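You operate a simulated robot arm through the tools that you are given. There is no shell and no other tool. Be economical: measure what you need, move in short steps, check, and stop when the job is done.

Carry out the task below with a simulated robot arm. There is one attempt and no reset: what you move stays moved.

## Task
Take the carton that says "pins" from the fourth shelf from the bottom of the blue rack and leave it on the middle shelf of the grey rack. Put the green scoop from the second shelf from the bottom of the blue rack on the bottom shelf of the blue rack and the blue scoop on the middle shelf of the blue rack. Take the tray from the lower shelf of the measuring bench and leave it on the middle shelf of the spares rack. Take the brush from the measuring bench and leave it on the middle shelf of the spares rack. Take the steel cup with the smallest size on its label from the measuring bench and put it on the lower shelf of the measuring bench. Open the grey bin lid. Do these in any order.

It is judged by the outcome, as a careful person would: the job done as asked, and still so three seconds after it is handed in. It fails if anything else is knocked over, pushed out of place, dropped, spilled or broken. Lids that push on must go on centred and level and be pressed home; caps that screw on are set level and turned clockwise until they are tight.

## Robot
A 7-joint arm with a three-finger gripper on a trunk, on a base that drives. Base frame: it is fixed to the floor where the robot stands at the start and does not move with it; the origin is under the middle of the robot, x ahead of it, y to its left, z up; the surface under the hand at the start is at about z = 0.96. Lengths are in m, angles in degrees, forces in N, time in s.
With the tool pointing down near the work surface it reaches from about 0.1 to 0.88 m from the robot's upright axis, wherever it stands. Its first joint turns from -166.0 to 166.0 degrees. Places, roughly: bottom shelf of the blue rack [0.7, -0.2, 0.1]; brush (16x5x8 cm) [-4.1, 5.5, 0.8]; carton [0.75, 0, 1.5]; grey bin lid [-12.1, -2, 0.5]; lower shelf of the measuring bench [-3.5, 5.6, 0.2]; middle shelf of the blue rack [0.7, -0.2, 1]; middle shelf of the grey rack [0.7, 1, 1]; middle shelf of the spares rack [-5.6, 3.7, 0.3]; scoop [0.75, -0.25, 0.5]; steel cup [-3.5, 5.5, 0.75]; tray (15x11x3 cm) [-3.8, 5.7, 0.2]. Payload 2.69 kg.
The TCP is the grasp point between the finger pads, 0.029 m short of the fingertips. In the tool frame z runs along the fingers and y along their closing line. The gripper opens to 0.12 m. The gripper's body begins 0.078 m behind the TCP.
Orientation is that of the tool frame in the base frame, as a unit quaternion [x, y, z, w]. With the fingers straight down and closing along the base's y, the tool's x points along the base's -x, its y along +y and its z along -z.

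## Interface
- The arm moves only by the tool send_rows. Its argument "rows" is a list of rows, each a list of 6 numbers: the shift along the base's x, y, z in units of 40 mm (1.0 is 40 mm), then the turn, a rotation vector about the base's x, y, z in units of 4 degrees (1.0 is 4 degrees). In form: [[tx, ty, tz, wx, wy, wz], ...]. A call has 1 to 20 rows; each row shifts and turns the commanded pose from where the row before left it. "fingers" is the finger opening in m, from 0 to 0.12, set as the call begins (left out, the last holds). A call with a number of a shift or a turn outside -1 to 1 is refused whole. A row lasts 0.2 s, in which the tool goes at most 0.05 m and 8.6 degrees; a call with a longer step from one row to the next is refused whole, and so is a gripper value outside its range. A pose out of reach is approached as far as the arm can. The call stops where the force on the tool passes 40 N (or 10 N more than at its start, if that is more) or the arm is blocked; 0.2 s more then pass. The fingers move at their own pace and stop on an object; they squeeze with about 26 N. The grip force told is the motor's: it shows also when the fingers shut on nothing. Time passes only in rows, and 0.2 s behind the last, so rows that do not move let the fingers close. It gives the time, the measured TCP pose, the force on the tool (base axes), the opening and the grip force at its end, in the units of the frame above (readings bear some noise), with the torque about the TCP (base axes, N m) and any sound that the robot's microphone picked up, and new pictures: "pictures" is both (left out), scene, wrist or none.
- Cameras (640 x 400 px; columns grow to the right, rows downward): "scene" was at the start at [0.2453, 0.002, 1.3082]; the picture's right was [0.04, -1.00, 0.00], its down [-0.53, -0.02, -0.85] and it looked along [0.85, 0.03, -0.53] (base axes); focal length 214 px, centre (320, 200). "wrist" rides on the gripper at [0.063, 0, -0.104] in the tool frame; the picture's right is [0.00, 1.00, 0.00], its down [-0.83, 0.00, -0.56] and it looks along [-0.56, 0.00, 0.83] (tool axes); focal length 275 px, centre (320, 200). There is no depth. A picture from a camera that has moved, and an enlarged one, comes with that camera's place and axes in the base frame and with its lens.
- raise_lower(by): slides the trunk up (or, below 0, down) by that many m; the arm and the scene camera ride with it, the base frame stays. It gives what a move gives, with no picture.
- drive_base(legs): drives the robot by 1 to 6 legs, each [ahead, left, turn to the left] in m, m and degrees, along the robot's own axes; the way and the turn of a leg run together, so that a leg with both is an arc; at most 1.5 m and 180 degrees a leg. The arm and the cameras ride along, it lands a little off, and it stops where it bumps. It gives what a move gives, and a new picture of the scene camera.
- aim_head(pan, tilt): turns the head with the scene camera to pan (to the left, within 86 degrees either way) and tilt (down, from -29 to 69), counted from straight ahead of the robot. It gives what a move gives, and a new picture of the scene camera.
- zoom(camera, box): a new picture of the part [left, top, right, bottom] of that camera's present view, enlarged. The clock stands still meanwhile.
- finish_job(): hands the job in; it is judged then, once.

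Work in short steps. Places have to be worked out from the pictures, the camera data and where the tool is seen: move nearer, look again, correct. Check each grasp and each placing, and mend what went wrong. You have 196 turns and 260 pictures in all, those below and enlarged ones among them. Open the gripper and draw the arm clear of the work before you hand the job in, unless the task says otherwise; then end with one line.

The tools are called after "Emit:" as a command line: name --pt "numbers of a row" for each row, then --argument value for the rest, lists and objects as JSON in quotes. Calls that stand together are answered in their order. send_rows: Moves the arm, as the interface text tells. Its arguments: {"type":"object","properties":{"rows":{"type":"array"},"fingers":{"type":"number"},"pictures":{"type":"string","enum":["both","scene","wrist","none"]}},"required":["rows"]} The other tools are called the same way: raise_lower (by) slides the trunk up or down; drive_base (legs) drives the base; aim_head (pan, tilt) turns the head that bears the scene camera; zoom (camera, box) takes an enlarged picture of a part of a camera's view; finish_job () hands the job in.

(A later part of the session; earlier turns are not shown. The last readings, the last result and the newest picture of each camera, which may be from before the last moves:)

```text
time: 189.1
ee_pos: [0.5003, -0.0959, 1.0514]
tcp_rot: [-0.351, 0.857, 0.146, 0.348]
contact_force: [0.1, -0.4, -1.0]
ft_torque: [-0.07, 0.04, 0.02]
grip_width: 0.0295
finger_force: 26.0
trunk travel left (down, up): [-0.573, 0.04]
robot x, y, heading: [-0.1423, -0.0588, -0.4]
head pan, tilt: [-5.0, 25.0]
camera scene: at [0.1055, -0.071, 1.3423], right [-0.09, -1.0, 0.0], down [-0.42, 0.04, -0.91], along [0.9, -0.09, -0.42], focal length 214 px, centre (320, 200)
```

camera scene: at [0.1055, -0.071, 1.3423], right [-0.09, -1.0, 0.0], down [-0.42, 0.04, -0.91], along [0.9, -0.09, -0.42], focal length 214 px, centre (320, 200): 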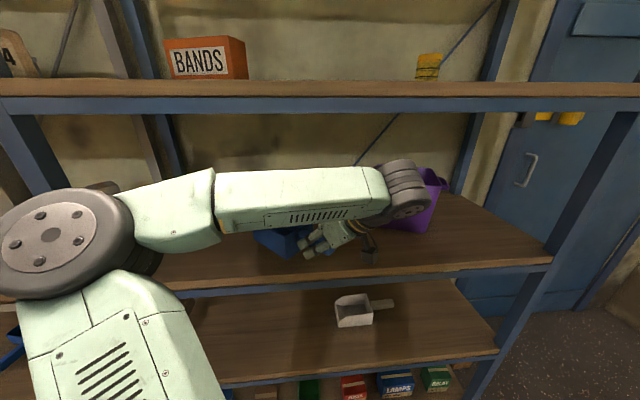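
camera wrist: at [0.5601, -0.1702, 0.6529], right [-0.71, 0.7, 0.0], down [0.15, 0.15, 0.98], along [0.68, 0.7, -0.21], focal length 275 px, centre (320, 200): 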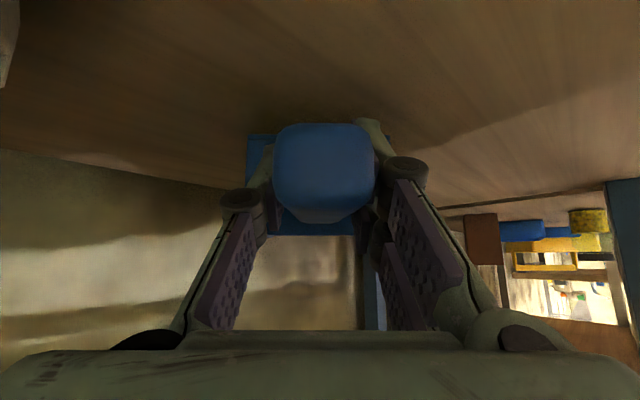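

The wrist comes near the purple bin, so shift left 7 cm, then drive in 0.12.

Emit:
drive_base --legs '[[0, 0.07, 0.3], [0.12, 0, 0]]'

Emit:
send_rows --pt "0 0 -0.3 0 0 0" --pt "0 0 -0.2 0 0 0" --pictures "both"

```text
time: 191.2
ee_pos: [0.6222, -0.0232, 1.0513]
tcp_rot: [-0.352, 0.857, 0.147, 0.346]
contact_force: [-0.6, -0.2, -2.6]
ft_torque: [-0.08, 0.08, 0.01]
grip_width: 0.0294
finger_force: 25.8
trunk travel left (down, up): [-0.573, 0.04]
robot x, y, heading: [-0.0217, 0.0082, -0.4]
head pan, tilt: [-5.0, 25.0]
camera scene: at [0.2272, 0.0, 1.3422], right [-0.09, -1.0, 0.0], down [-0.42, 0.04, -0.91], along [0.9, -0.08, -0.42], focal length 214 px, centre (320, 200)
```

scene: 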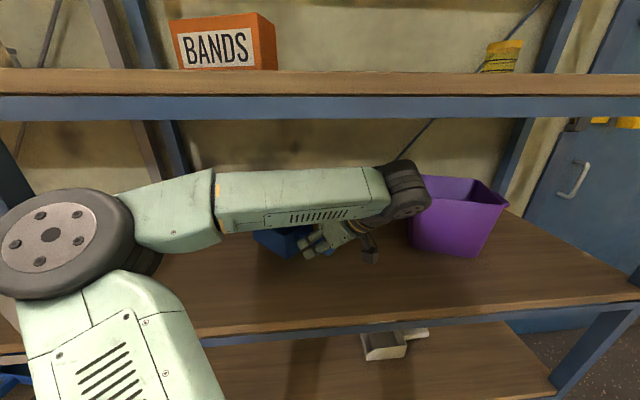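

```text
time: 191.8
ee_pos: [0.6207, -0.0233, 1.0317]
tcp_rot: [-0.353, 0.857, 0.147, 0.347]
contact_force: [0.3, 0.3, -1.2]
ft_torque: [-0.04, 0.08, 0.0]
grip_width: 0.0296
finger_force: 26.2
trunk travel left (down, up): [-0.573, 0.04]
robot x, y, heading: [-0.0222, 0.0085, -0.3]
head pan, tilt: [-5.0, 25.0]
camera scene: at [0.2265, 0.0, 1.3425], right [-0.09, -1.0, 0.0], down [-0.42, 0.04, -0.91], along [0.9, -0.08, -0.42], focal length 214 px, centre (320, 200)
camera wrist: at [0.5386, -0.1061, 1.063], right [-0.71, 0.71, 0.0], down [0.15, 0.14, 0.98], along [0.69, 0.69, -0.21], focal length 275 px, centre (320, 200)
```

scene: 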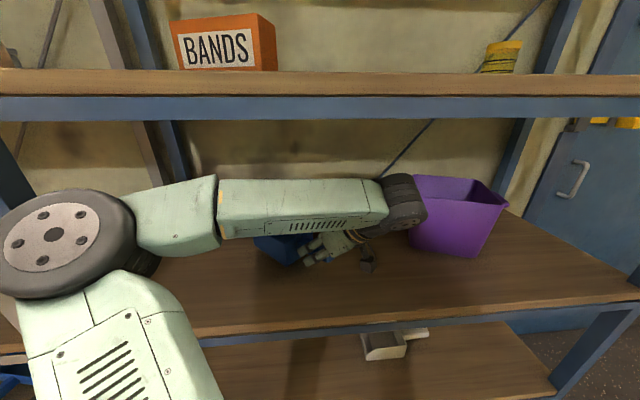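
wrist: 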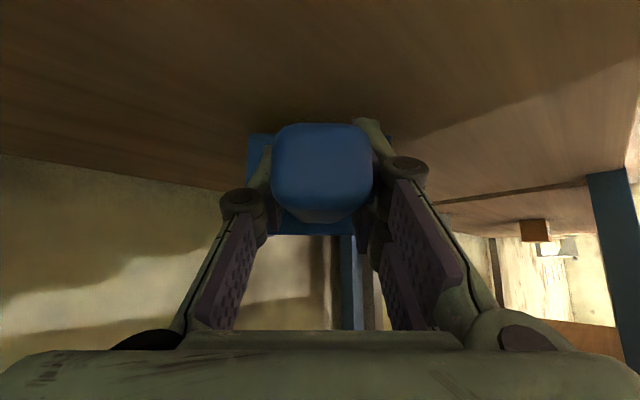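

Lower in small steps until contact.

Emit:
send_rows --pt "0 0 -0.15 0 0 0" --pt "0 0 -0.1 0 0 0" --pictures "none"

Emit:
send_rows --pt "0 0 -0.1 0 0 0" --pictures "none"

Emit:
send_rows --pt "0 0 -0.08 0 0 0" --pictures "none"

```text
time: 192.4
ee_pos: [0.6209, -0.0223, 1.0217]
tcp_rot: [-0.353, 0.856, 0.147, 0.348]
contact_force: [0.4, -0.3, -1.0]
ft_torque: [-0.07, 0.11, 0.04]
grip_width: 0.0294
finger_force: 25.9
trunk travel left (down, up): [-0.573, 0.04]
robot x, y, heading: [-0.0216, 0.0106, -0.1]
head pan, tilt: [-5.0, 25.0]
```

```text
time: 192.8
ee_pos: [0.6218, -0.0228, 1.0194]
tcp_rot: [-0.352, 0.857, 0.147, 0.347]
contact_force: [-0.2, -0.9, -1.5]
ft_torque: [-0.07, 0.06, 0.02]
grip_width: 0.0296
finger_force: 25.8
trunk travel left (down, up): [-0.573, 0.04]
robot x, y, heading: [-0.0205, 0.0098, -0.2]
head pan, tilt: [-5.0, 25.0]
```

```text
time: 193.2
ee_pos: [0.622, -0.0221, 1.0157]
tcp_rot: [-0.353, 0.856, 0.147, 0.347]
contact_force: [0.0, 0.2, 0.1]
ft_torque: [-0.04, 0.04, 0.01]
grip_width: 0.0294
finger_force: 26.0
trunk travel left (down, up): [-0.573, 0.04]
robot x, y, heading: [-0.025, 0.0098, 0.0]
head pan, tilt: [-5.0, 25.0]
```

Emit:
send_rows --pt "0 0 -0.06 0 0 0" --pictures "none"

Emit:
send_rows --pt "0 0 -0.05 0 0 0" --pictures "none"

```text
time: 193.6
ee_pos: [0.6215, -0.0232, 1.0121]
tcp_rot: [-0.353, 0.856, 0.148, 0.348]
contact_force: [0.3, -0.1, -1.1]
ft_torque: [-0.05, 0.07, -0.01]
grip_width: 0.0294
finger_force: 26.1
trunk travel left (down, up): [-0.573, 0.04]
robot x, y, heading: [-0.0226, 0.011, 0.1]
head pan, tilt: [-5.0, 25.0]
```

```text
time: 194.0
ee_pos: [0.622, -0.0232, 1.0098]
tcp_rot: [-0.352, 0.856, 0.146, 0.348]
contact_force: [1.2, 0.5, -0.9]
ft_torque: [-0.09, 0.07, -0.02]
grip_width: 0.0292
finger_force: 25.6
trunk travel left (down, up): [-0.573, 0.04]
robot x, y, heading: [-0.0216, 0.01, -0.3]
head pan, tilt: [-5.0, 25.0]
```

Not touching yet; continue.

Emit:
send_rows --pt "0 0 -0.08 0 0 0" --pictures "none"

Emit:
send_rows --pt "0 0 -0.08 0 0 0" --pictures "wrist"

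```text
time: 194.4
ee_pos: [0.622, -0.0242, 1.0092]
tcp_rot: [-0.352, 0.856, 0.146, 0.35]
contact_force: [-0.8, 1.0, 5.5]
ft_torque: [0.17, -0.57, 0.01]
grip_width: 0.0294
finger_force: 26.3
trunk travel left (down, up): [-0.573, 0.04]
robot x, y, heading: [-0.0187, 0.0084, -0.1]
head pan, tilt: [-5.0, 25.0]
```

```text
time: 194.8
ee_pos: [0.6196, -0.0243, 1.0064]
tcp_rot: [-0.353, 0.856, 0.145, 0.349]
contact_force: [-1.3, 0.8, 17.4]
ft_torque: [0.53, -0.66, 0.12]
grip_width: 0.0303
finger_force: 26.4
trunk travel left (down, up): [-0.573, 0.04]
robot x, y, heading: [-0.0209, 0.0062, -0.1]
head pan, tilt: [-5.0, 25.0]
camera wrist: at [0.538, -0.1074, 1.0374], right [-0.71, 0.71, 0.0], down [0.14, 0.14, 0.98], along [0.69, 0.69, -0.2], focal length 275 px, centre (320, 200)
```

wrist: 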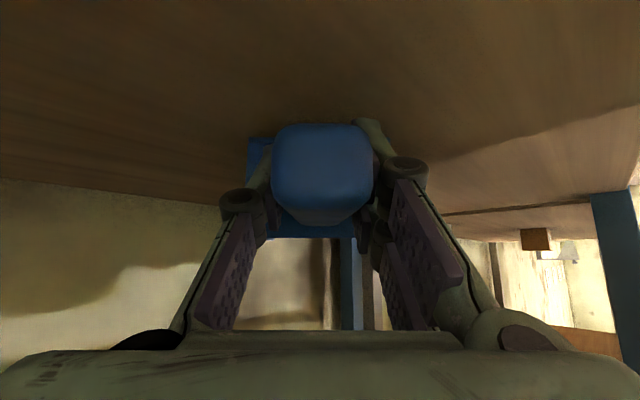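

Contact made. Open, lift straight clear, then back out.

Emit:
send_rows --pt "0 0 0.03 0 0 0" --pt "0 0 0 0 0 0" --pt "0 0 0 0 0 0" --pt "-0.3 -0.3 0.2 0 0 0" --pt "-0.4 -0.4 0.4 0 0 0" --pt "-0.4 -0.4 0.3 0 0 0" --fingers 0.08 --pictures "wrist"

Emit:
drive_base --legs '[[-0.5, 0, 0]]'

```text
time: 196.2
ee_pos: [0.5842, -0.0592, 1.0278]
tcp_rot: [-0.353, 0.857, 0.145, 0.347]
contact_force: [0.2, 0.5, -0.7]
ft_torque: [0.0, -0.03, 0.01]
grip_width: 0.08
finger_force: 0.1
out of reach, approached as far as the arm can: row 6
trunk travel left (down, up): [-0.573, 0.04]
robot x, y, heading: [-0.0213, 0.0107, -0.2]
head pan, tilt: [-5.0, 25.0]
camera wrist: at [0.501, -0.1427, 1.0596], right [-0.71, 0.71, 0.0], down [0.15, 0.15, 0.98], along [0.69, 0.69, -0.21], focal length 275 px, centre (320, 200)
```

wrist: 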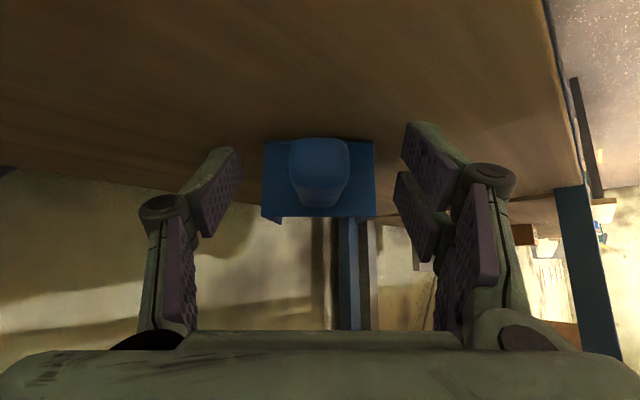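

```text
time: 199.1
ee_pos: [0.0861, -0.0577, 1.0287]
tcp_rot: [-0.354, 0.856, 0.146, 0.346]
contact_force: [0.6, -0.9, 0.6]
ft_torque: [0.0, 0.03, 0.01]
grip_width: 0.0801
finger_force: 0.0
trunk travel left (down, up): [-0.573, 0.04]
robot x, y, heading: [-0.5219, 0.0149, 0.2]
head pan, tilt: [-5.0, 25.0]
camera scene: at [-0.2717, 0.0007, 1.3426], right [-0.09, -1.0, 0.0], down [-0.42, 0.04, -0.91], along [0.9, -0.08, -0.42], focal length 214 px, centre (320, 200)
```

scene: 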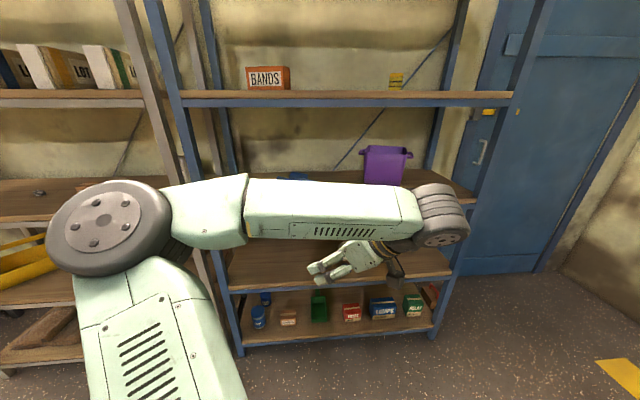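

Blue rack work is done. Fold the arm to a compact tool-down pose for travel.

Emit:
send_rows --pt "-0.3 0 0 0 0 -1" --pt "-0.3 0 0 0 0 -1" --pt "-0.3 0 0 0 0 -1" --pt "-0.3 0 0 0 0 -1" --pt "-0.3 0 0 0 0 -1" --pt "0 0 0 0 0 -1" --pt "0 0 0 0 0 -1" --pt "0 0 0 0 0 -1" --pt "0 0 0 0 0 -1" --pt "0 0 0 0 0 -1" --pt "0 0 0 0 0 -1" --pt "0 0 0 0 0.9 -0.2" --pt "0 0 0 0 1 0" --pt "0 0 0 0 1 0" --pt "0 0 0 0 1 0" --pt "0 0 0 0 1 0" --pt "0 0 0 0 1 0" --pt "0 0 0 0 1 0" --pt "0 0 0 0 1 0" --pt "0 0 0 0 1 0" --fingers 0.08 --pictures "none"

Emit:
aim_head --pan 80 --tilt 10

```text
time: 203.3
ee_pos: [0.0319, -0.0615, 1.0364]
tcp_rot: [0.0, 0.997, 0.004, 0.073]
contact_force: [0.1, 0.3, 0.5]
ft_torque: [0.0, 0.0, 0.01]
grip_width: 0.0799
finger_force: 0.1
out of reach, approached as far as the arm can: row 10, 11
trunk travel left (down, up): [-0.573, 0.04]
robot x, y, heading: [-0.5189, 0.0131, -0.1]
head pan, tilt: [-5.0, 25.0]
```

```text
time: 204.9
ee_pos: [0.0312, -0.0609, 1.0359]
tcp_rot: [0.001, 0.997, 0.003, 0.075]
contact_force: [0.0, 0.1, 0.0]
ft_torque: [0.0, -0.03, 0.01]
grip_width: 0.0803
finger_force: 0.1
trunk travel left (down, up): [-0.573, 0.04]
robot x, y, heading: [-0.517, 0.0099, 0.1]
head pan, tilt: [80.0, 10.0]
camera scene: at [-0.3471, 0.1001, 1.3668], right [0.98, -0.17, 0.0], down [-0.03, -0.17, -0.98], along [0.17, 0.97, -0.17], focal length 214 px, centre (320, 200)
```

scene: 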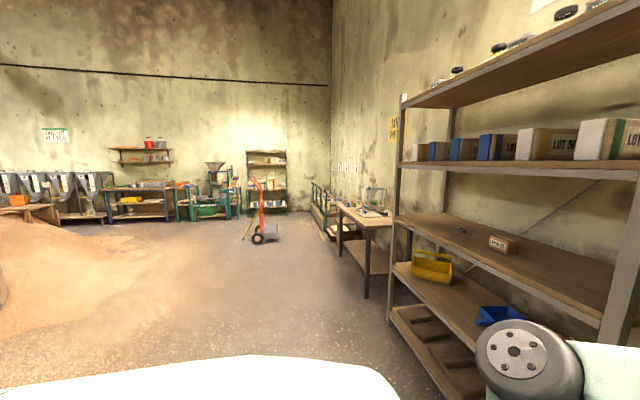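

The carton stands on the grey rack's middle shelf. Turn toward the measuring bench and look at the way.

Emit:
drive_base --legs '[[-0.2, 0, 0], [0, 0, 120]]'

Emit:
aim_head --pan 0 --tilt 12

Emit:
aim_head --pan 60 --tilt 12

```text
time: 211.7
ee_pos: [-0.9445, 0.5174, 1.0368]
tcp_rot: [0.869, -0.49, -0.065, -0.035]
contact_force: [0.2, -0.7, -0.3]
ft_torque: [0.01, 0.01, 0.0]
grip_width: 0.08
finger_force: 0.0
trunk travel left (down, up): [-0.573, 0.04]
robot x, y, heading: [-0.7189, 0.0099, 121.1]
head pan, tilt: [80.0, 10.0]
camera scene: at [-0.8875, 0.1079, 1.3668], right [-0.36, 0.93, 0.0], down [0.16, 0.06, -0.98], along [-0.92, -0.36, -0.17], focal length 214 px, centre (320, 200)
```

scene: 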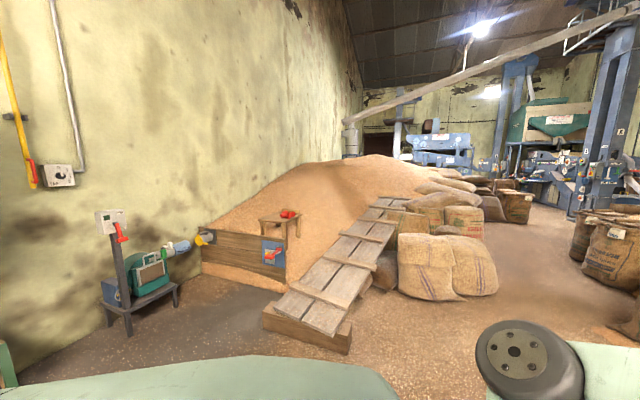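

```text
time: 213.2
ee_pos: [-0.9439, 0.5186, 1.0367]
tcp_rot: [0.868, -0.491, -0.066, -0.033]
contact_force: [-0.3, 0.6, -0.4]
ft_torque: [0.01, -0.03, 0.01]
grip_width: 0.0799
finger_force: 0.0
trunk travel left (down, up): [-0.573, 0.04]
robot x, y, heading: [-0.7153, 0.0039, 121.2]
head pan, tilt: [0.0, 12.0]
camera scene: at [-0.8492, 0.2212, 1.3636], right [0.85, 0.52, 0.0], down [0.11, -0.18, -0.98], along [-0.51, 0.84, -0.21], focal length 214 px, centre (320, 200)
```

scene: 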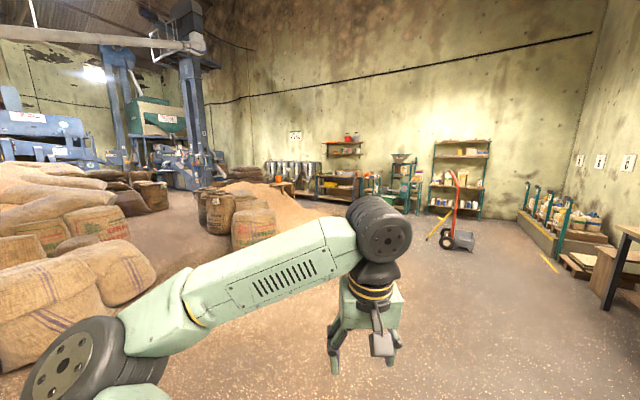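

```text
time: 214.5
ee_pos: [-0.9436, 0.5171, 1.0369]
tcp_rot: [0.868, -0.491, -0.066, -0.035]
contact_force: [0.0, 0.2, -0.8]
ft_torque: [-0.03, 0.02, -0.01]
grip_width: 0.0802
finger_force: 0.0
trunk travel left (down, up): [-0.573, 0.04]
robot x, y, heading: [-0.7193, 0.0126, 121.1]
head pan, tilt: [60.0, 12.0]
camera scene: at [-0.894, 0.1396, 1.3636], right [-0.02, 1.0, 0.0], down [0.21, 0.0, -0.98], along [-0.98, -0.02, -0.21], focal length 214 px, centre (320, 200)
```

scene: 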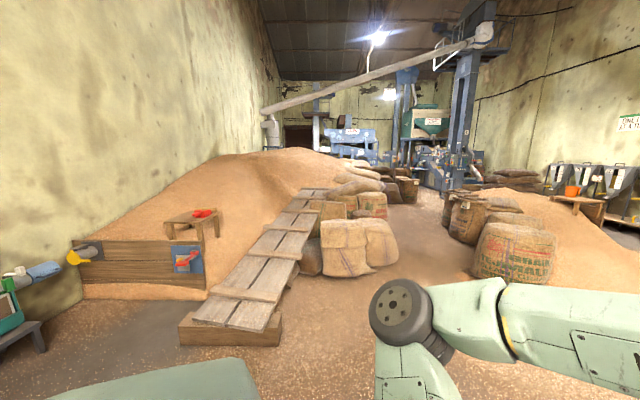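

Route: head through the open floor toward (-1.9, 3.5), between the grain pile and the hand truck.

Emit:
drive_base --legs '[[0, 0, -12.4], [1.5, 0, 0], [1.5, 0, 0], [0.6, 0, 0]]'

Emit:
aim_head --pan 30 --tilt 15

```text
time: 232.9
ee_pos: [-2.0511, 3.982, 1.0375]
tcp_rot: [0.816, -0.573, -0.062, -0.041]
contact_force: [0.0, -0.8, -0.7]
ft_torque: [0.0, 0.03, 0.0]
grip_width: 0.0801
finger_force: 0.0
trunk travel left (down, up): [-0.573, 0.04]
robot x, y, heading: [-1.9286, 3.4417, 109.9]
head pan, tilt: [60.0, 12.0]
camera scene: at [-2.0757, 3.6005, 1.3635], right [0.17, 0.98, 0.0], down [0.2, -0.04, -0.98], along [-0.96, 0.17, -0.21], focal length 214 px, centre (320, 200)
```

scene: 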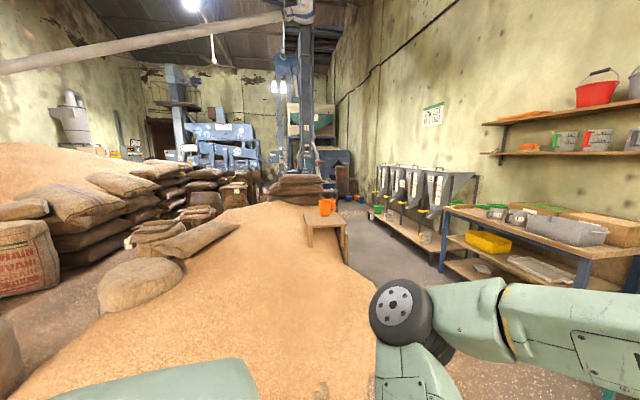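

```text
time: 233.9
ee_pos: [-2.0501, 3.9813, 1.0365]
tcp_rot: [0.816, -0.573, -0.063, -0.04]
contact_force: [0.5, 0.3, 0.0]
ft_torque: [0.03, 0.0, -0.02]
grip_width: 0.0801
finger_force: 0.0
trunk travel left (down, up): [-0.573, 0.04]
robot x, y, heading: [-1.9283, 3.4412, 109.8]
head pan, tilt: [30.0, 15.0]
camera scene: at [-2.0553, 3.644, 1.3587], right [0.64, 0.77, 0.0], down [0.2, -0.17, -0.97], along [-0.74, 0.62, -0.26], focal length 214 px, centre (320, 200)
```

scene: 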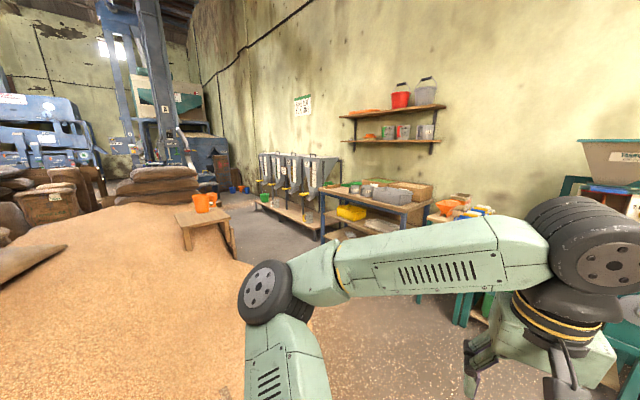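

The bench is to the left along the wall with a strip ~0.8 m wide before the pile. Approach in steps.

Emit:
drive_base --legs '[[0, 0, 17.8], [1.2, 0, 0], [0, 0, -37.6]]'

Emit:
aim_head --pan 50 --tilt 25

```text
time: 242.8
ee_pos: [-2.591, 4.9218, 1.0357]
tcp_rot: [0.706, -0.704, -0.055, -0.05]
contact_force: [0.1, 0.3, 0.0]
ft_torque: [0.0, 0.02, 0.0]
grip_width: 0.08
finger_force: 0.1
trunk travel left (down, up): [-0.573, 0.04]
robot x, y, heading: [-2.6604, 4.3713, 90.4]
head pan, tilt: [30.0, 15.0]
camera scene: at [-2.709, 4.6062, 1.3587], right [0.86, 0.5, 0.0], down [0.13, -0.22, -0.97], along [-0.49, 0.83, -0.26], focal length 214 px, centre (320, 200)
```

scene: 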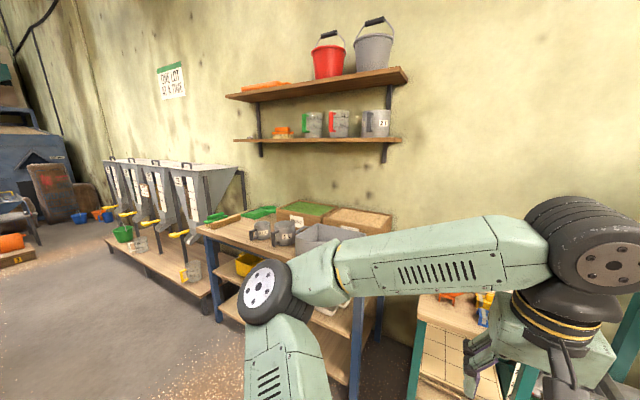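

```text
time: 243.6
ee_pos: [-2.5906, 4.9205, 1.0363]
tcp_rot: [0.706, -0.704, -0.054, -0.051]
contact_force: [0.3, 0.4, 0.6]
ft_torque: [0.01, -0.04, 0.04]
grip_width: 0.0798
finger_force: 0.1
trunk travel left (down, up): [-0.573, 0.04]
robot x, y, heading: [-2.6631, 4.3709, 90.2]
head pan, tilt: [50.0, 25.0]
camera scene: at [-2.7328, 4.5844, 1.3425], right [0.64, 0.77, 0.0], down [0.32, -0.27, -0.91], along [-0.7, 0.58, -0.42], focal length 214 px, centre (320, 200)
```

scene: 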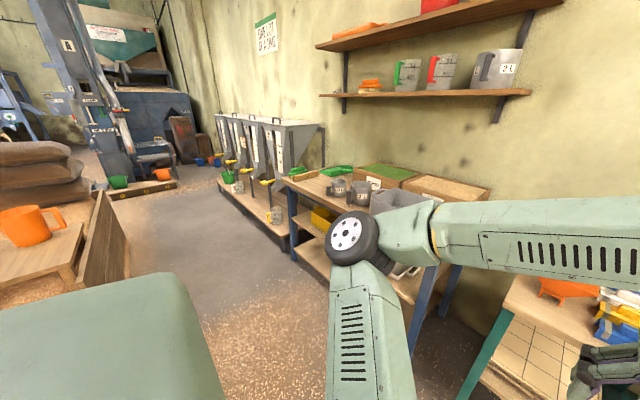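

Check the floor to my left before sliding along the bench.

Emit:
aim_head --pan 86 --tilt 45

```text
time: 244.6
ee_pos: [-2.5916, 4.922, 1.0353]
tcp_rot: [0.705, -0.705, -0.054, -0.05]
contact_force: [-0.3, 0.0, -0.2]
ft_torque: [-0.02, -0.05, 0.0]
grip_width: 0.08
finger_force: 0.1
trunk travel left (down, up): [-0.573, 0.04]
robot x, y, heading: [-2.6586, 4.3703, 90.4]
head pan, tilt: [85.9, 45.0]
camera scene: at [-2.7431, 4.5309, 1.3119], right [0.07, 1.0, 0.0], down [0.71, -0.05, -0.71], along [-0.71, 0.05, -0.71], focal length 214 px, centre (320, 200)
```

scene: 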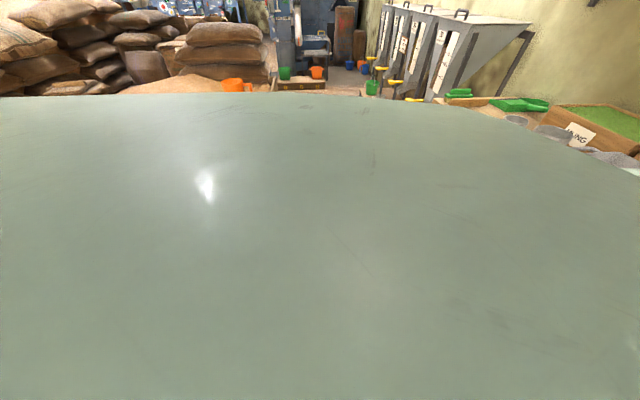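

Slide diagonally: ahead then left toward the bench front.

Emit:
drive_base --legs '[[0.25, 0, 0], [0.2, 0.5, -0.4]]'

Emit:
aim_head --pan 10 --tilt 40

```text
time: 250.4
ee_pos: [-3.0827, 5.37, 1.0355]
tcp_rot: [-0.703, 0.707, 0.054, 0.051]
contact_force: [0.7, -0.2, -0.6]
ft_torque: [0.01, 0.04, 0.02]
grip_width: 0.0802
finger_force: 0.0
trunk travel left (down, up): [-0.573, 0.04]
robot x, y, heading: [-3.1575, 4.8223, 90.0]
head pan, tilt: [85.9, 45.0]
camera scene: at [-3.2361, 4.9802, 1.3119], right [0.07, 1.0, 0.0], down [0.71, -0.05, -0.71], along [-0.71, 0.05, -0.71], focal length 214 px, centre (320, 200)
```

scene: 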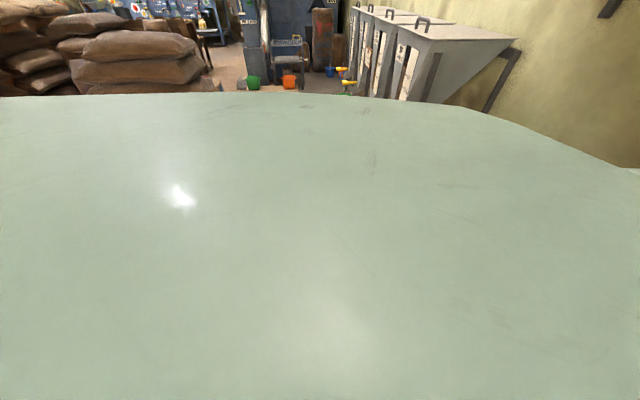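

```text
time: 251.8
ee_pos: [-3.0818, 5.37, 1.0374]
tcp_rot: [-0.703, 0.707, 0.054, 0.051]
contact_force: [-0.8, -0.2, 0.5]
ft_torque: [0.01, -0.01, 0.02]
grip_width: 0.0799
finger_force: 0.1
trunk travel left (down, up): [-0.573, 0.04]
robot x, y, heading: [-3.154, 4.8179, 89.8]
head pan, tilt: [10.0, 40.0]
camera scene: at [-3.1695, 5.0579, 1.3191], right [0.98, 0.17, 0.0], down [0.11, -0.63, -0.77], along [-0.13, 0.75, -0.64], focal length 214 px, centre (320, 200)
```

scene: 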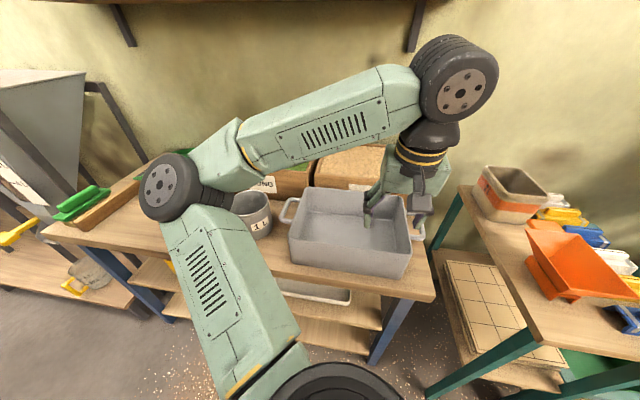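

Zoom in on the bench contents.

Emit:
zoom --camera "scene" --box '[40, 150, 440, 380]'

Emit:
drive_base --legs '[[0, 0.45, 0]]'

```text
1.60 times, centred on (240, 265) of scene
camera zoom: at [-3.1695, 5.0579, 1.3191], right [0.98, 0.17, 0.0], down [0.11, -0.63, -0.77], along [-0.13, 0.75, -0.64], focal length 343 px, centre (448, 96)
```

zoom: 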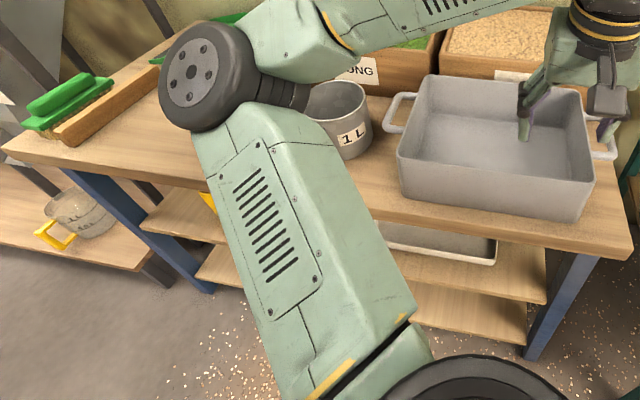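

```text
time: 255.8
ee_pos: [-3.5243, 5.3724, 1.0374]
tcp_rot: [-0.701, 0.71, 0.054, 0.051]
contact_force: [-0.4, -0.2, -0.6]
ft_torque: [0.01, -0.01, 0.02]
grip_width: 0.0801
finger_force: 0.1
trunk travel left (down, up): [-0.573, 0.04]
robot x, y, heading: [-3.6032, 4.8247, 89.4]
head pan, tilt: [10.0, 40.0]
camera scene: at [-3.6139, 5.0604, 1.3191], right [0.99, 0.17, 0.0], down [0.11, -0.63, -0.77], along [-0.13, 0.76, -0.64], focal length 214 px, centre (320, 200)
```

scene: 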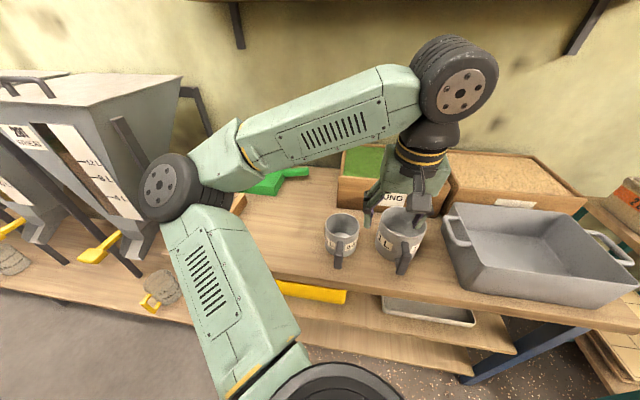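

Emit:
zoom --camera "scene" --box '[280, 170, 480, 340]'

Emit:
aim_head --pan 45 --tilt 38

```text
2.35 times, centred on (380, 255) of scene
camera zoom: at [-3.6139, 5.0604, 1.3191], right [0.99, 0.17, 0.0], down [0.11, -0.63, -0.77], along [-0.13, 0.76, -0.64], focal length 505 px, centre (179, 71)
```

zoom: 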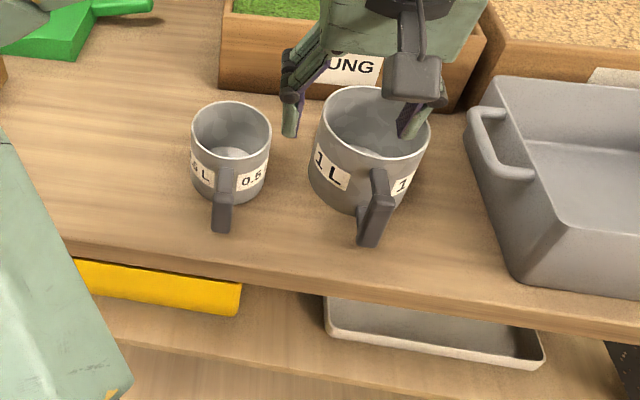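

```text
time: 256.9
ee_pos: [-3.5244, 5.3722, 1.0363]
tcp_rot: [-0.701, 0.71, 0.054, 0.051]
contact_force: [-0.2, -0.2, 0.2]
ft_torque: [0.05, 0.01, 0.01]
grip_width: 0.0799
finger_force: 0.0
trunk travel left (down, up): [-0.573, 0.04]
robot x, y, heading: [-3.6014, 4.825, 89.4]
head pan, tilt: [45.0, 38.0]
camera scene: at [-3.6602, 5.0382, 1.3221], right [0.71, 0.7, 0.0], down [0.43, -0.44, -0.79], along [-0.55, 0.56, -0.62], focal length 214 px, centre (320, 200)
```

scene: 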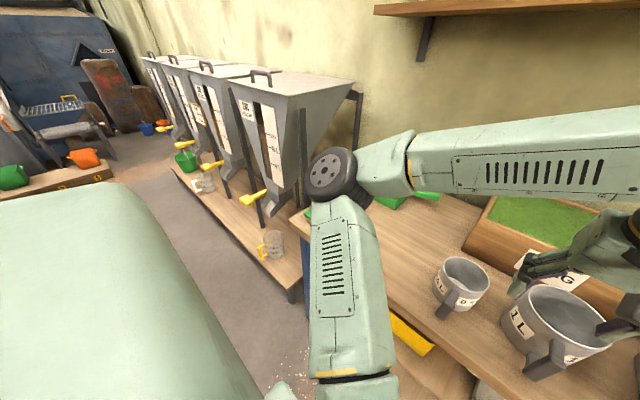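

The 0.5 L cup is the smallest. I need to see the lower shelf: retract the hand toward me, lower the trunk and look.

Emit:
send_rows --pt "0 -0.7 0 0 0 0" --pt "0 -0.7 0 0 0 0" --pt "0 -0.7 0 0 0 0" --pt "0 -0.7 0 0 0 0" --pt "0 -0.7 0 0 0 0" --pt "0 -0.7 0 0 0 0" --pt "0 -0.7 0 0 0 0" --pt "0 -0.7 0 0 0 0" --pictures "none"

Emit:
raise_lower --by -0.38

Emit:
aim_head --pan 0 --tilt 50

```text
time: 258.8
ee_pos: [-3.525, 5.1522, 1.036]
tcp_rot: [-0.701, 0.709, 0.057, 0.053]
contact_force: [-2.0, 14.4, -0.6]
ft_torque: [-1.31, -0.26, -0.42]
grip_width: 0.0804
finger_force: 0.0
trunk travel left (down, up): [-0.573, 0.04]
robot x, y, heading: [-3.5977, 4.8244, 89.4]
head pan, tilt: [45.0, 38.0]
stopped in row 8: the force on the tool passed its limit at 71 N (the readings are from after the stop); the commanded pose is now the measured one
```

```text
time: 260.9
ee_pos: [-3.525, 5.152, 0.8087]
tcp_rot: [-0.701, 0.709, 0.058, 0.053]
contact_force: [-0.4, 8.6, -3.0]
ft_torque: [-0.56, -0.2, -0.23]
grip_width: 0.0801
finger_force: 0.0
trunk travel left (down, up): [-0.347, 0.266]
robot x, y, heading: [-3.5985, 4.8214, 89.6]
head pan, tilt: [45.0, 38.0]
stopped: the force on the tool passed its limit at 40 N (the readings are from after the stop); the commanded pose is now the measured one
```

```text
time: 262.0
ee_pos: [-3.525, 5.1527, 0.8093]
tcp_rot: [-0.702, 0.708, 0.058, 0.053]
contact_force: [2.0, 18.3, -7.4]
ft_torque: [-1.05, 0.08, -0.06]
grip_width: 0.0802
finger_force: 0.0
trunk travel left (down, up): [-0.347, 0.266]
robot x, y, heading: [-3.6001, 4.823, 89.3]
head pan, tilt: [0.0, 50.0]
camera scene: at [-3.5991, 5.0536, 1.0782], right [1.0, -0.01, 0.0], down [-0.01, -0.77, -0.64], along [0.01, 0.64, -0.77], focal length 214 px, centre (320, 200)
```

scene: 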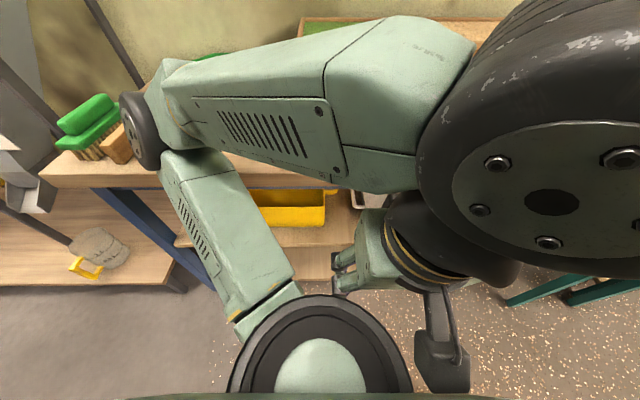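

The wrist touched my own body. Extend slightly, raise the trunk, then back away from the bench.

Emit:
send_rows --pt "0 0.4 0 0 0 0" --pt "0 0.5 0 0 0 0" --pt "0 0.5 0 0 0 0" --pictures "none"

Emit:
raise_lower --by 0.2

Emit:
drive_base --legs '[[-0.25, 0, 0]]'

```text
time: 262.8
ee_pos: [-3.5246, 5.2076, 0.8097]
tcp_rot: [-0.702, 0.708, 0.058, 0.052]
contact_force: [0.0, 0.6, 0.4]
ft_torque: [-0.04, 0.0, 0.01]
grip_width: 0.0797
finger_force: 0.0
trunk travel left (down, up): [-0.347, 0.266]
robot x, y, heading: [-3.5999, 4.8252, 89.5]
head pan, tilt: [0.0, 50.0]
```

```text
time: 265.0
ee_pos: [-3.5247, 5.2051, 1.0093]
tcp_rot: [-0.701, 0.709, 0.057, 0.052]
contact_force: [0.7, 0.9, 0.4]
ft_torque: [-0.03, 0.03, 0.0]
grip_width: 0.0804
finger_force: 0.0
trunk travel left (down, up): [-0.547, 0.066]
robot x, y, heading: [-3.5993, 4.8236, 89.4]
head pan, tilt: [0.0, 50.0]
```

```text
time: 266.6
ee_pos: [-3.5256, 5.0108, 1.0094]
tcp_rot: [-0.701, 0.709, 0.058, 0.052]
contact_force: [1.0, -0.3, 1.5]
ft_torque: [0.03, 0.0, -0.01]
grip_width: 0.0799
finger_force: 0.0
trunk travel left (down, up): [-0.547, 0.066]
robot x, y, heading: [-3.6042, 4.6247, 89.7]
head pan, tilt: [0.0, 50.0]
stopped in leg 1: the robot was blocked; the commanded pose is now the measured one
camera scene: at [-3.6008, 4.8576, 1.2782], right [1.0, -0.01, 0.0], down [-0.01, -0.77, -0.64], along [0.01, 0.64, -0.77], focal length 214 px, centre (320, 200)
```

scene: 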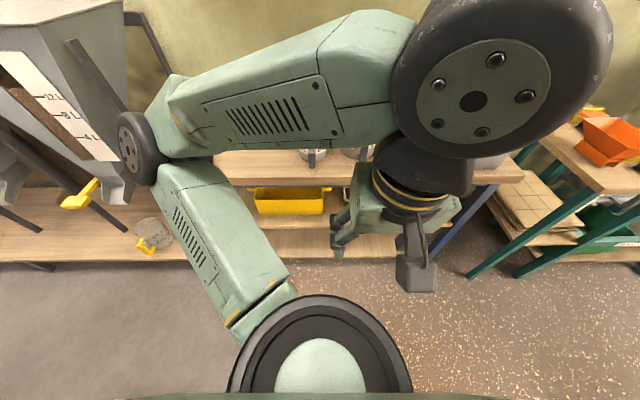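

Robot is 0.75 m from the bench edge now. Lower the trunk 0.35 in front of the bench and look at the lower shelves.

Emit:
raise_lower --by -0.35

Emit:
aim_head --pan 5 --tilt 35

```text
time: 270.1
ee_pos: [-3.5257, 5.0095, 0.6589]
tcp_rot: [-0.7, 0.709, 0.058, 0.053]
contact_force: [-1.2, 0.1, 0.4]
ft_torque: [0.0, -0.01, 0.04]
grip_width: 0.0802
finger_force: 0.1
trunk travel left (down, up): [-0.197, 0.416]
robot x, y, heading: [-3.6054, 4.6242, 89.6]
head pan, tilt: [0.0, 50.0]
```

```text
time: 270.8
ee_pos: [-3.5261, 5.0106, 0.6594]
tcp_rot: [-0.701, 0.709, 0.058, 0.053]
contact_force: [0.7, 0.4, 0.1]
ft_torque: [0.02, 0.03, 0.03]
grip_width: 0.08
finger_force: 0.1
trunk travel left (down, up): [-0.197, 0.416]
robot x, y, heading: [-3.6041, 4.6245, 89.7]
head pan, tilt: [5.0, 35.0]
camera scene: at [-3.6084, 4.8684, 0.9499], right [1.0, 0.08, 0.0], down [0.04, -0.57, -0.82], along [-0.06, 0.82, -0.57], focal length 214 px, centre (320, 200)
```

scene: 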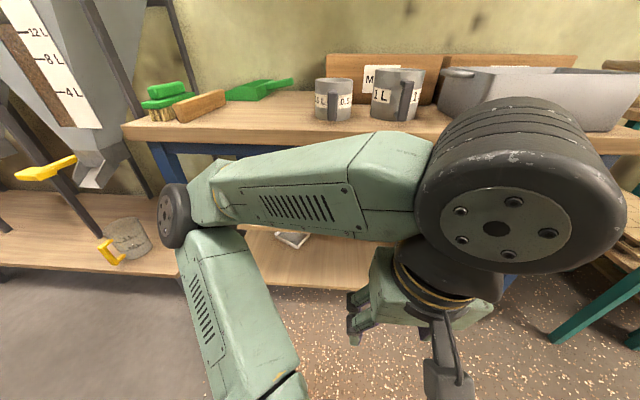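

Bench top z≈0.79 (front y≈5.36); the small tray is on the lowest shelf near (-3.81, 5.6). Tilt the tool forward and lower it to view the shelves with the wrist camera.

Emit:
send_rows --pt "0 0.2 -0.2 1 0 0" --pt "0 0.2 -0.2 1 0 0" --pt "0 0.2 -0.2 1 0 0" --pt "0 0.2 -0.2 1 0 0" --pt "0 0.2 -0.2 1 0 0" --pt "0 0.2 -0.2 1 0 0" --pt "0 0 -0.3 1 0 0" --pt "0 0 -0.3 1 0 0" --pt "0 0 -0.3 1 0 0" --pt "0 0 -0.3 1 0 0" --fingers 0.12 --pictures "wrist"

```text
time: 273.0
ee_pos: [-3.4676, 5.1086, 0.6912]
tcp_rot: [-0.641, 0.645, 0.298, 0.289]
contact_force: [-0.6, -0.8, 0.0]
ft_torque: [-0.01, 0.0, 0.03]
grip_width: 0.1203
finger_force: 0.1
out of reach, approached as far as the arm can: row 3, 4, 5, 6, 7, 8, 9, 10
trunk travel left (down, up): [-0.197, 0.416]
robot x, y, heading: [-3.6, 4.6264, 89.3]
head pan, tilt: [5.0, 35.0]
camera wrist: at [-3.4665, 4.9889, 0.7116], right [-1.0, 0.0, 0.01], down [0.01, 0.13, 0.99], along [0.0, 0.99, -0.13], focal length 275 px, centre (320, 200)
```

wrist: 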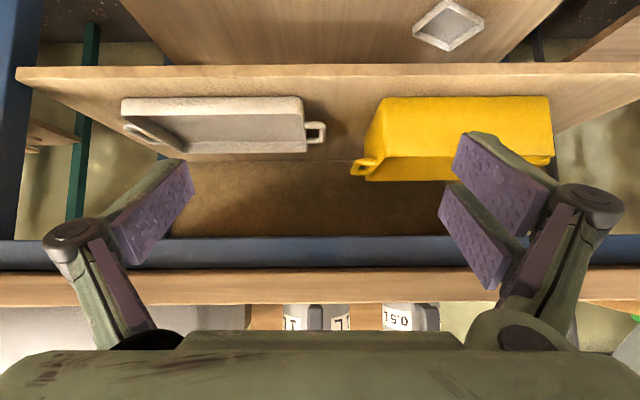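

The lowest shelf holds the small tray; the middle shelf has a pan and a yellow bin. I'll do the 0.5 L cup first: raise the trunk, set ~30° tilt, and move in over the bench.

Emit:
raise_lower --by 0.4

Emit:
send_rows --pt "-0.5 0 0 -0.8 0 0" --pt "-0.5 0 0 -0.8 0 0" --pt "-0.6 0 0 -0.8 0 0" --pt "-0.6 0 0 -0.8 0 0" --pt "-0.6 0 0 -0.8 0 0" --pt "-0.6 0 0 -0.8 0 0" --fingers 0.12 --pictures "none"

Emit:
drive_base --legs '[[0.2, 0, 0.5]]'

Emit:
send_rows --pt "0 0 0 0 0 0" --pictures "wrist"

```text
time: 276.9
ee_pos: [-3.4685, 5.1086, 1.0901]
tcp_rot: [-0.641, 0.646, 0.297, 0.289]
contact_force: [0.8, 0.2, 0.0]
ft_torque: [0.01, 0.01, 0.0]
grip_width: 0.1201
finger_force: 0.1
trunk travel left (down, up): [-0.597, 0.016]
robot x, y, heading: [-3.6048, 4.6256, 89.3]
head pan, tilt: [5.0, 35.0]
```

```text
time: 278.3
ee_pos: [-3.6036, 5.1089, 1.0908]
tcp_rot: [-0.68, 0.687, 0.184, 0.178]
contact_force: [-0.1, -0.6, -0.1]
ft_torque: [0.0, -0.01, -0.07]
grip_width: 0.12
finger_force: 0.1
trunk travel left (down, up): [-0.597, 0.016]
robot x, y, heading: [-3.6041, 4.6269, 89.5]
head pan, tilt: [5.0, 35.0]
```

```text
time: 279.9
ee_pos: [-3.6044, 5.3077, 1.0908]
tcp_rot: [-0.682, 0.685, 0.185, 0.177]
contact_force: [0.0, -0.3, -0.4]
ft_torque: [-0.03, 0.02, -0.01]
grip_width: 0.12
finger_force: 0.0
trunk travel left (down, up): [-0.597, 0.016]
robot x, y, heading: [-3.6, 4.8255, 89.7]
head pan, tilt: [5.0, 35.0]
camera scene: at [-3.6079, 5.0664, 1.3498], right [1.0, 0.08, 0.0], down [0.05, -0.57, -0.82], along [-0.07, 0.82, -0.57], focal length 214 px, centre (320, 200)
```

scene: 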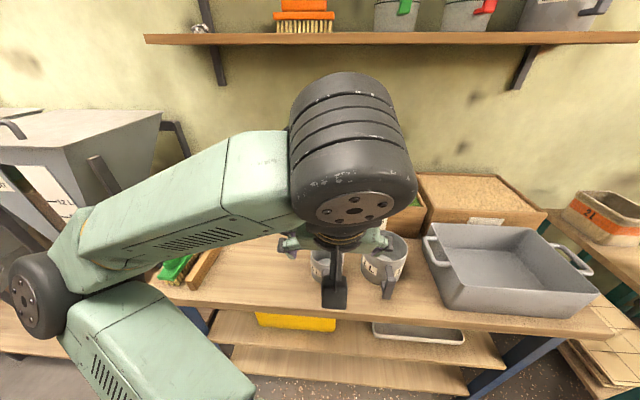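

```text
time: 280.2
ee_pos: [-3.6045, 5.3074, 1.0909]
tcp_rot: [-0.682, 0.685, 0.185, 0.177]
contact_force: [0.7, -0.4, -0.1]
ft_torque: [-0.02, 0.0, 0.03]
grip_width: 0.1203
finger_force: 0.0
trunk travel left (down, up): [-0.597, 0.016]
robot x, y, heading: [-3.602, 4.8233, 89.7]
head pan, tilt: [5.0, 35.0]
camera wrist: at [-3.6025, 5.2003, 1.1501], right [-1.0, 0.0, 0.01], down [0.01, 0.45, 0.9], along [-0.01, 0.9, -0.45], focal length 275 px, centre (320, 200)
```

wrist: 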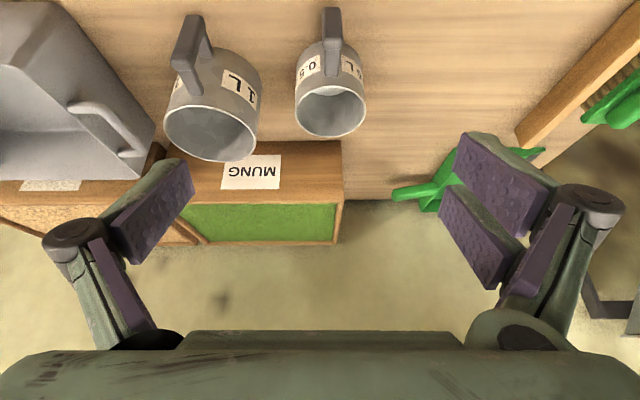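

Cup rim centre ≈(-3.62, 5.468, 0.887), ∅≈9.3 cm; the 1 L cup is ~5 cm beside it. Move above it with a slightly reduced opening.

Emit:
send_rows --pt "-0.08 0.8 -0.4 0 0 0" --pt "-0.08 0.8 -0.4 0 0 0" --pt "-0.08 0.8 -0.4 0 0 0" --pt "-0.08 0.8 -0.4 0 0 0" --pt "-0.08 0.8 -0.4 0 0 0" --fingers 0.11 --pictures "wrist"

```text
time: 281.4
ee_pos: [-3.6197, 5.4676, 1.0097]
tcp_rot: [-0.682, 0.685, 0.186, 0.177]
contact_force: [0.1, 0.3, -0.4]
ft_torque: [0.0, -0.02, 0.01]
grip_width: 0.1101
finger_force: 0.1
trunk travel left (down, up): [-0.597, 0.016]
robot x, y, heading: [-3.5994, 4.8223, 89.4]
head pan, tilt: [5.0, 35.0]
camera wrist: at [-3.6188, 5.3613, 1.0694], right [-1.0, 0.0, 0.01], down [0.01, 0.45, 0.9], along [-0.01, 0.9, -0.45], focal length 275 px, centre (320, 200)
```

wrist: 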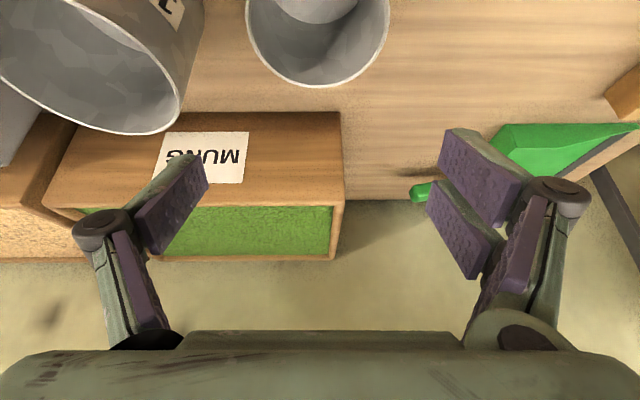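

Aligned. Descend 15 cm around the cup, in two stages.

Emit:
send_rows --pt "0 0.07 -0.7 0 0 0" --pt "0 0 -0.7 0 0 0" --pt "0 0 -0.6 0 0 0" --pictures "wrist"

```text
time: 282.2
ee_pos: [-3.6207, 5.4701, 0.9304]
tcp_rot: [-0.682, 0.685, 0.186, 0.178]
contact_force: [0.1, -1.0, 0.1]
ft_torque: [-0.01, 0.0, -0.05]
grip_width: 0.1101
finger_force: 0.0
trunk travel left (down, up): [-0.597, 0.016]
robot x, y, heading: [-3.6009, 4.8237, 89.4]
head pan, tilt: [5.0, 35.0]
camera wrist: at [-3.6183, 5.3636, 0.9897], right [-1.0, 0.0, 0.01], down [0.01, 0.45, 0.9], along [-0.01, 0.9, -0.45], focal length 275 px, centre (320, 200)
```

wrist: 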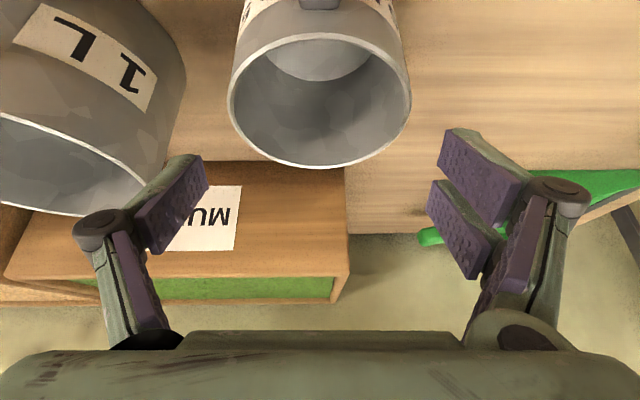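

Keep the grip high to avoid the 1 L cup: narrow to 0.104 and descend to z≈0.873.

Emit:
send_rows --pt "-0.03 0.03 0 0 0 0" --pt "0 0 -0.5 0 0 0" --pt "0 0 -0.5 0 0 0" --pt "0 0 -0.43 0 0 0" --fingers 0.105 --pictures "wrist"

```text
time: 283.2
ee_pos: [-3.6185, 5.4704, 0.8727]
tcp_rot: [-0.681, 0.685, 0.186, 0.177]
contact_force: [0.8, -0.4, -0.1]
ft_torque: [-0.01, 0.0, 0.0]
grip_width: 0.105
finger_force: 0.0
trunk travel left (down, up): [-0.597, 0.016]
robot x, y, heading: [-3.603, 4.8275, 89.7]
head pan, tilt: [5.0, 35.0]
camera wrist: at [-3.6178, 5.3647, 0.932], right [-1.0, 0.0, 0.01], down [0.01, 0.45, 0.9], along [-0.01, 0.9, -0.45], focal length 275 px, centre (320, 200)
```

wrist: 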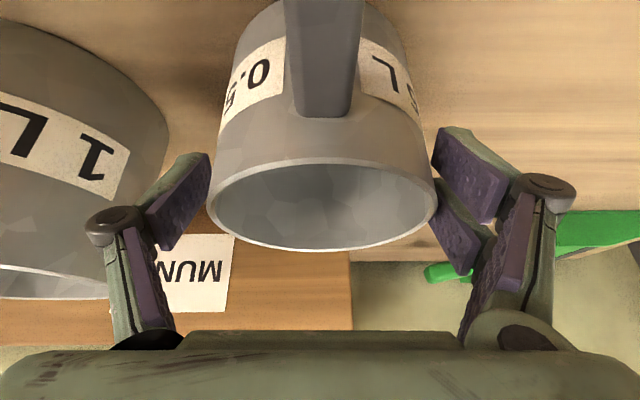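

Fingers straddle the cup with the 1 L cup clear. Close and lift.

Emit:
send_rows --pt "0 0 0 0 0 0" --pt "0 0 0 0 0 0" --pt "0 0 0 0 0 0" --pt "0 0 0.3 0 0 0" --pt "0 0 0.7 0 0 0" --pt "0 0 0.8 0 0 0" --fingers 0.06 --pictures "wrist"

```text
time: 284.6
ee_pos: [-3.6201, 5.4713, 0.9452]
tcp_rot: [-0.681, 0.686, 0.184, 0.178]
contact_force: [-0.5, 0.2, -0.9]
ft_torque: [0.03, -0.01, -0.01]
grip_width: 0.0938
finger_force: 25.8
trunk travel left (down, up): [-0.597, 0.016]
robot x, y, heading: [-3.6038, 4.8234, 89.6]
head pan, tilt: [5.0, 35.0]
camera wrist: at [-3.6182, 5.3643, 1.0049], right [-1.0, 0.0, 0.01], down [0.01, 0.45, 0.89], along [-0.01, 0.89, -0.45], focal length 275 px, centre (320, 200)
```

wrist: 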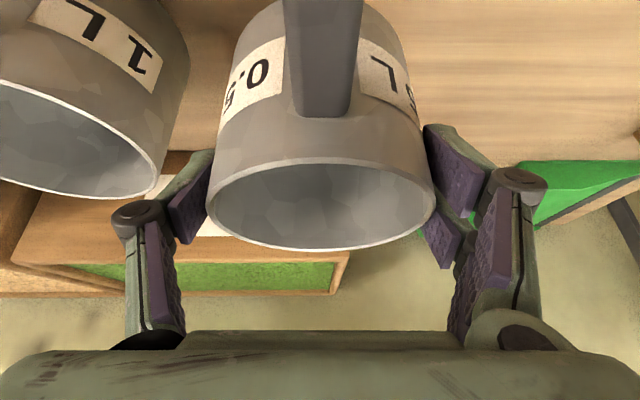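

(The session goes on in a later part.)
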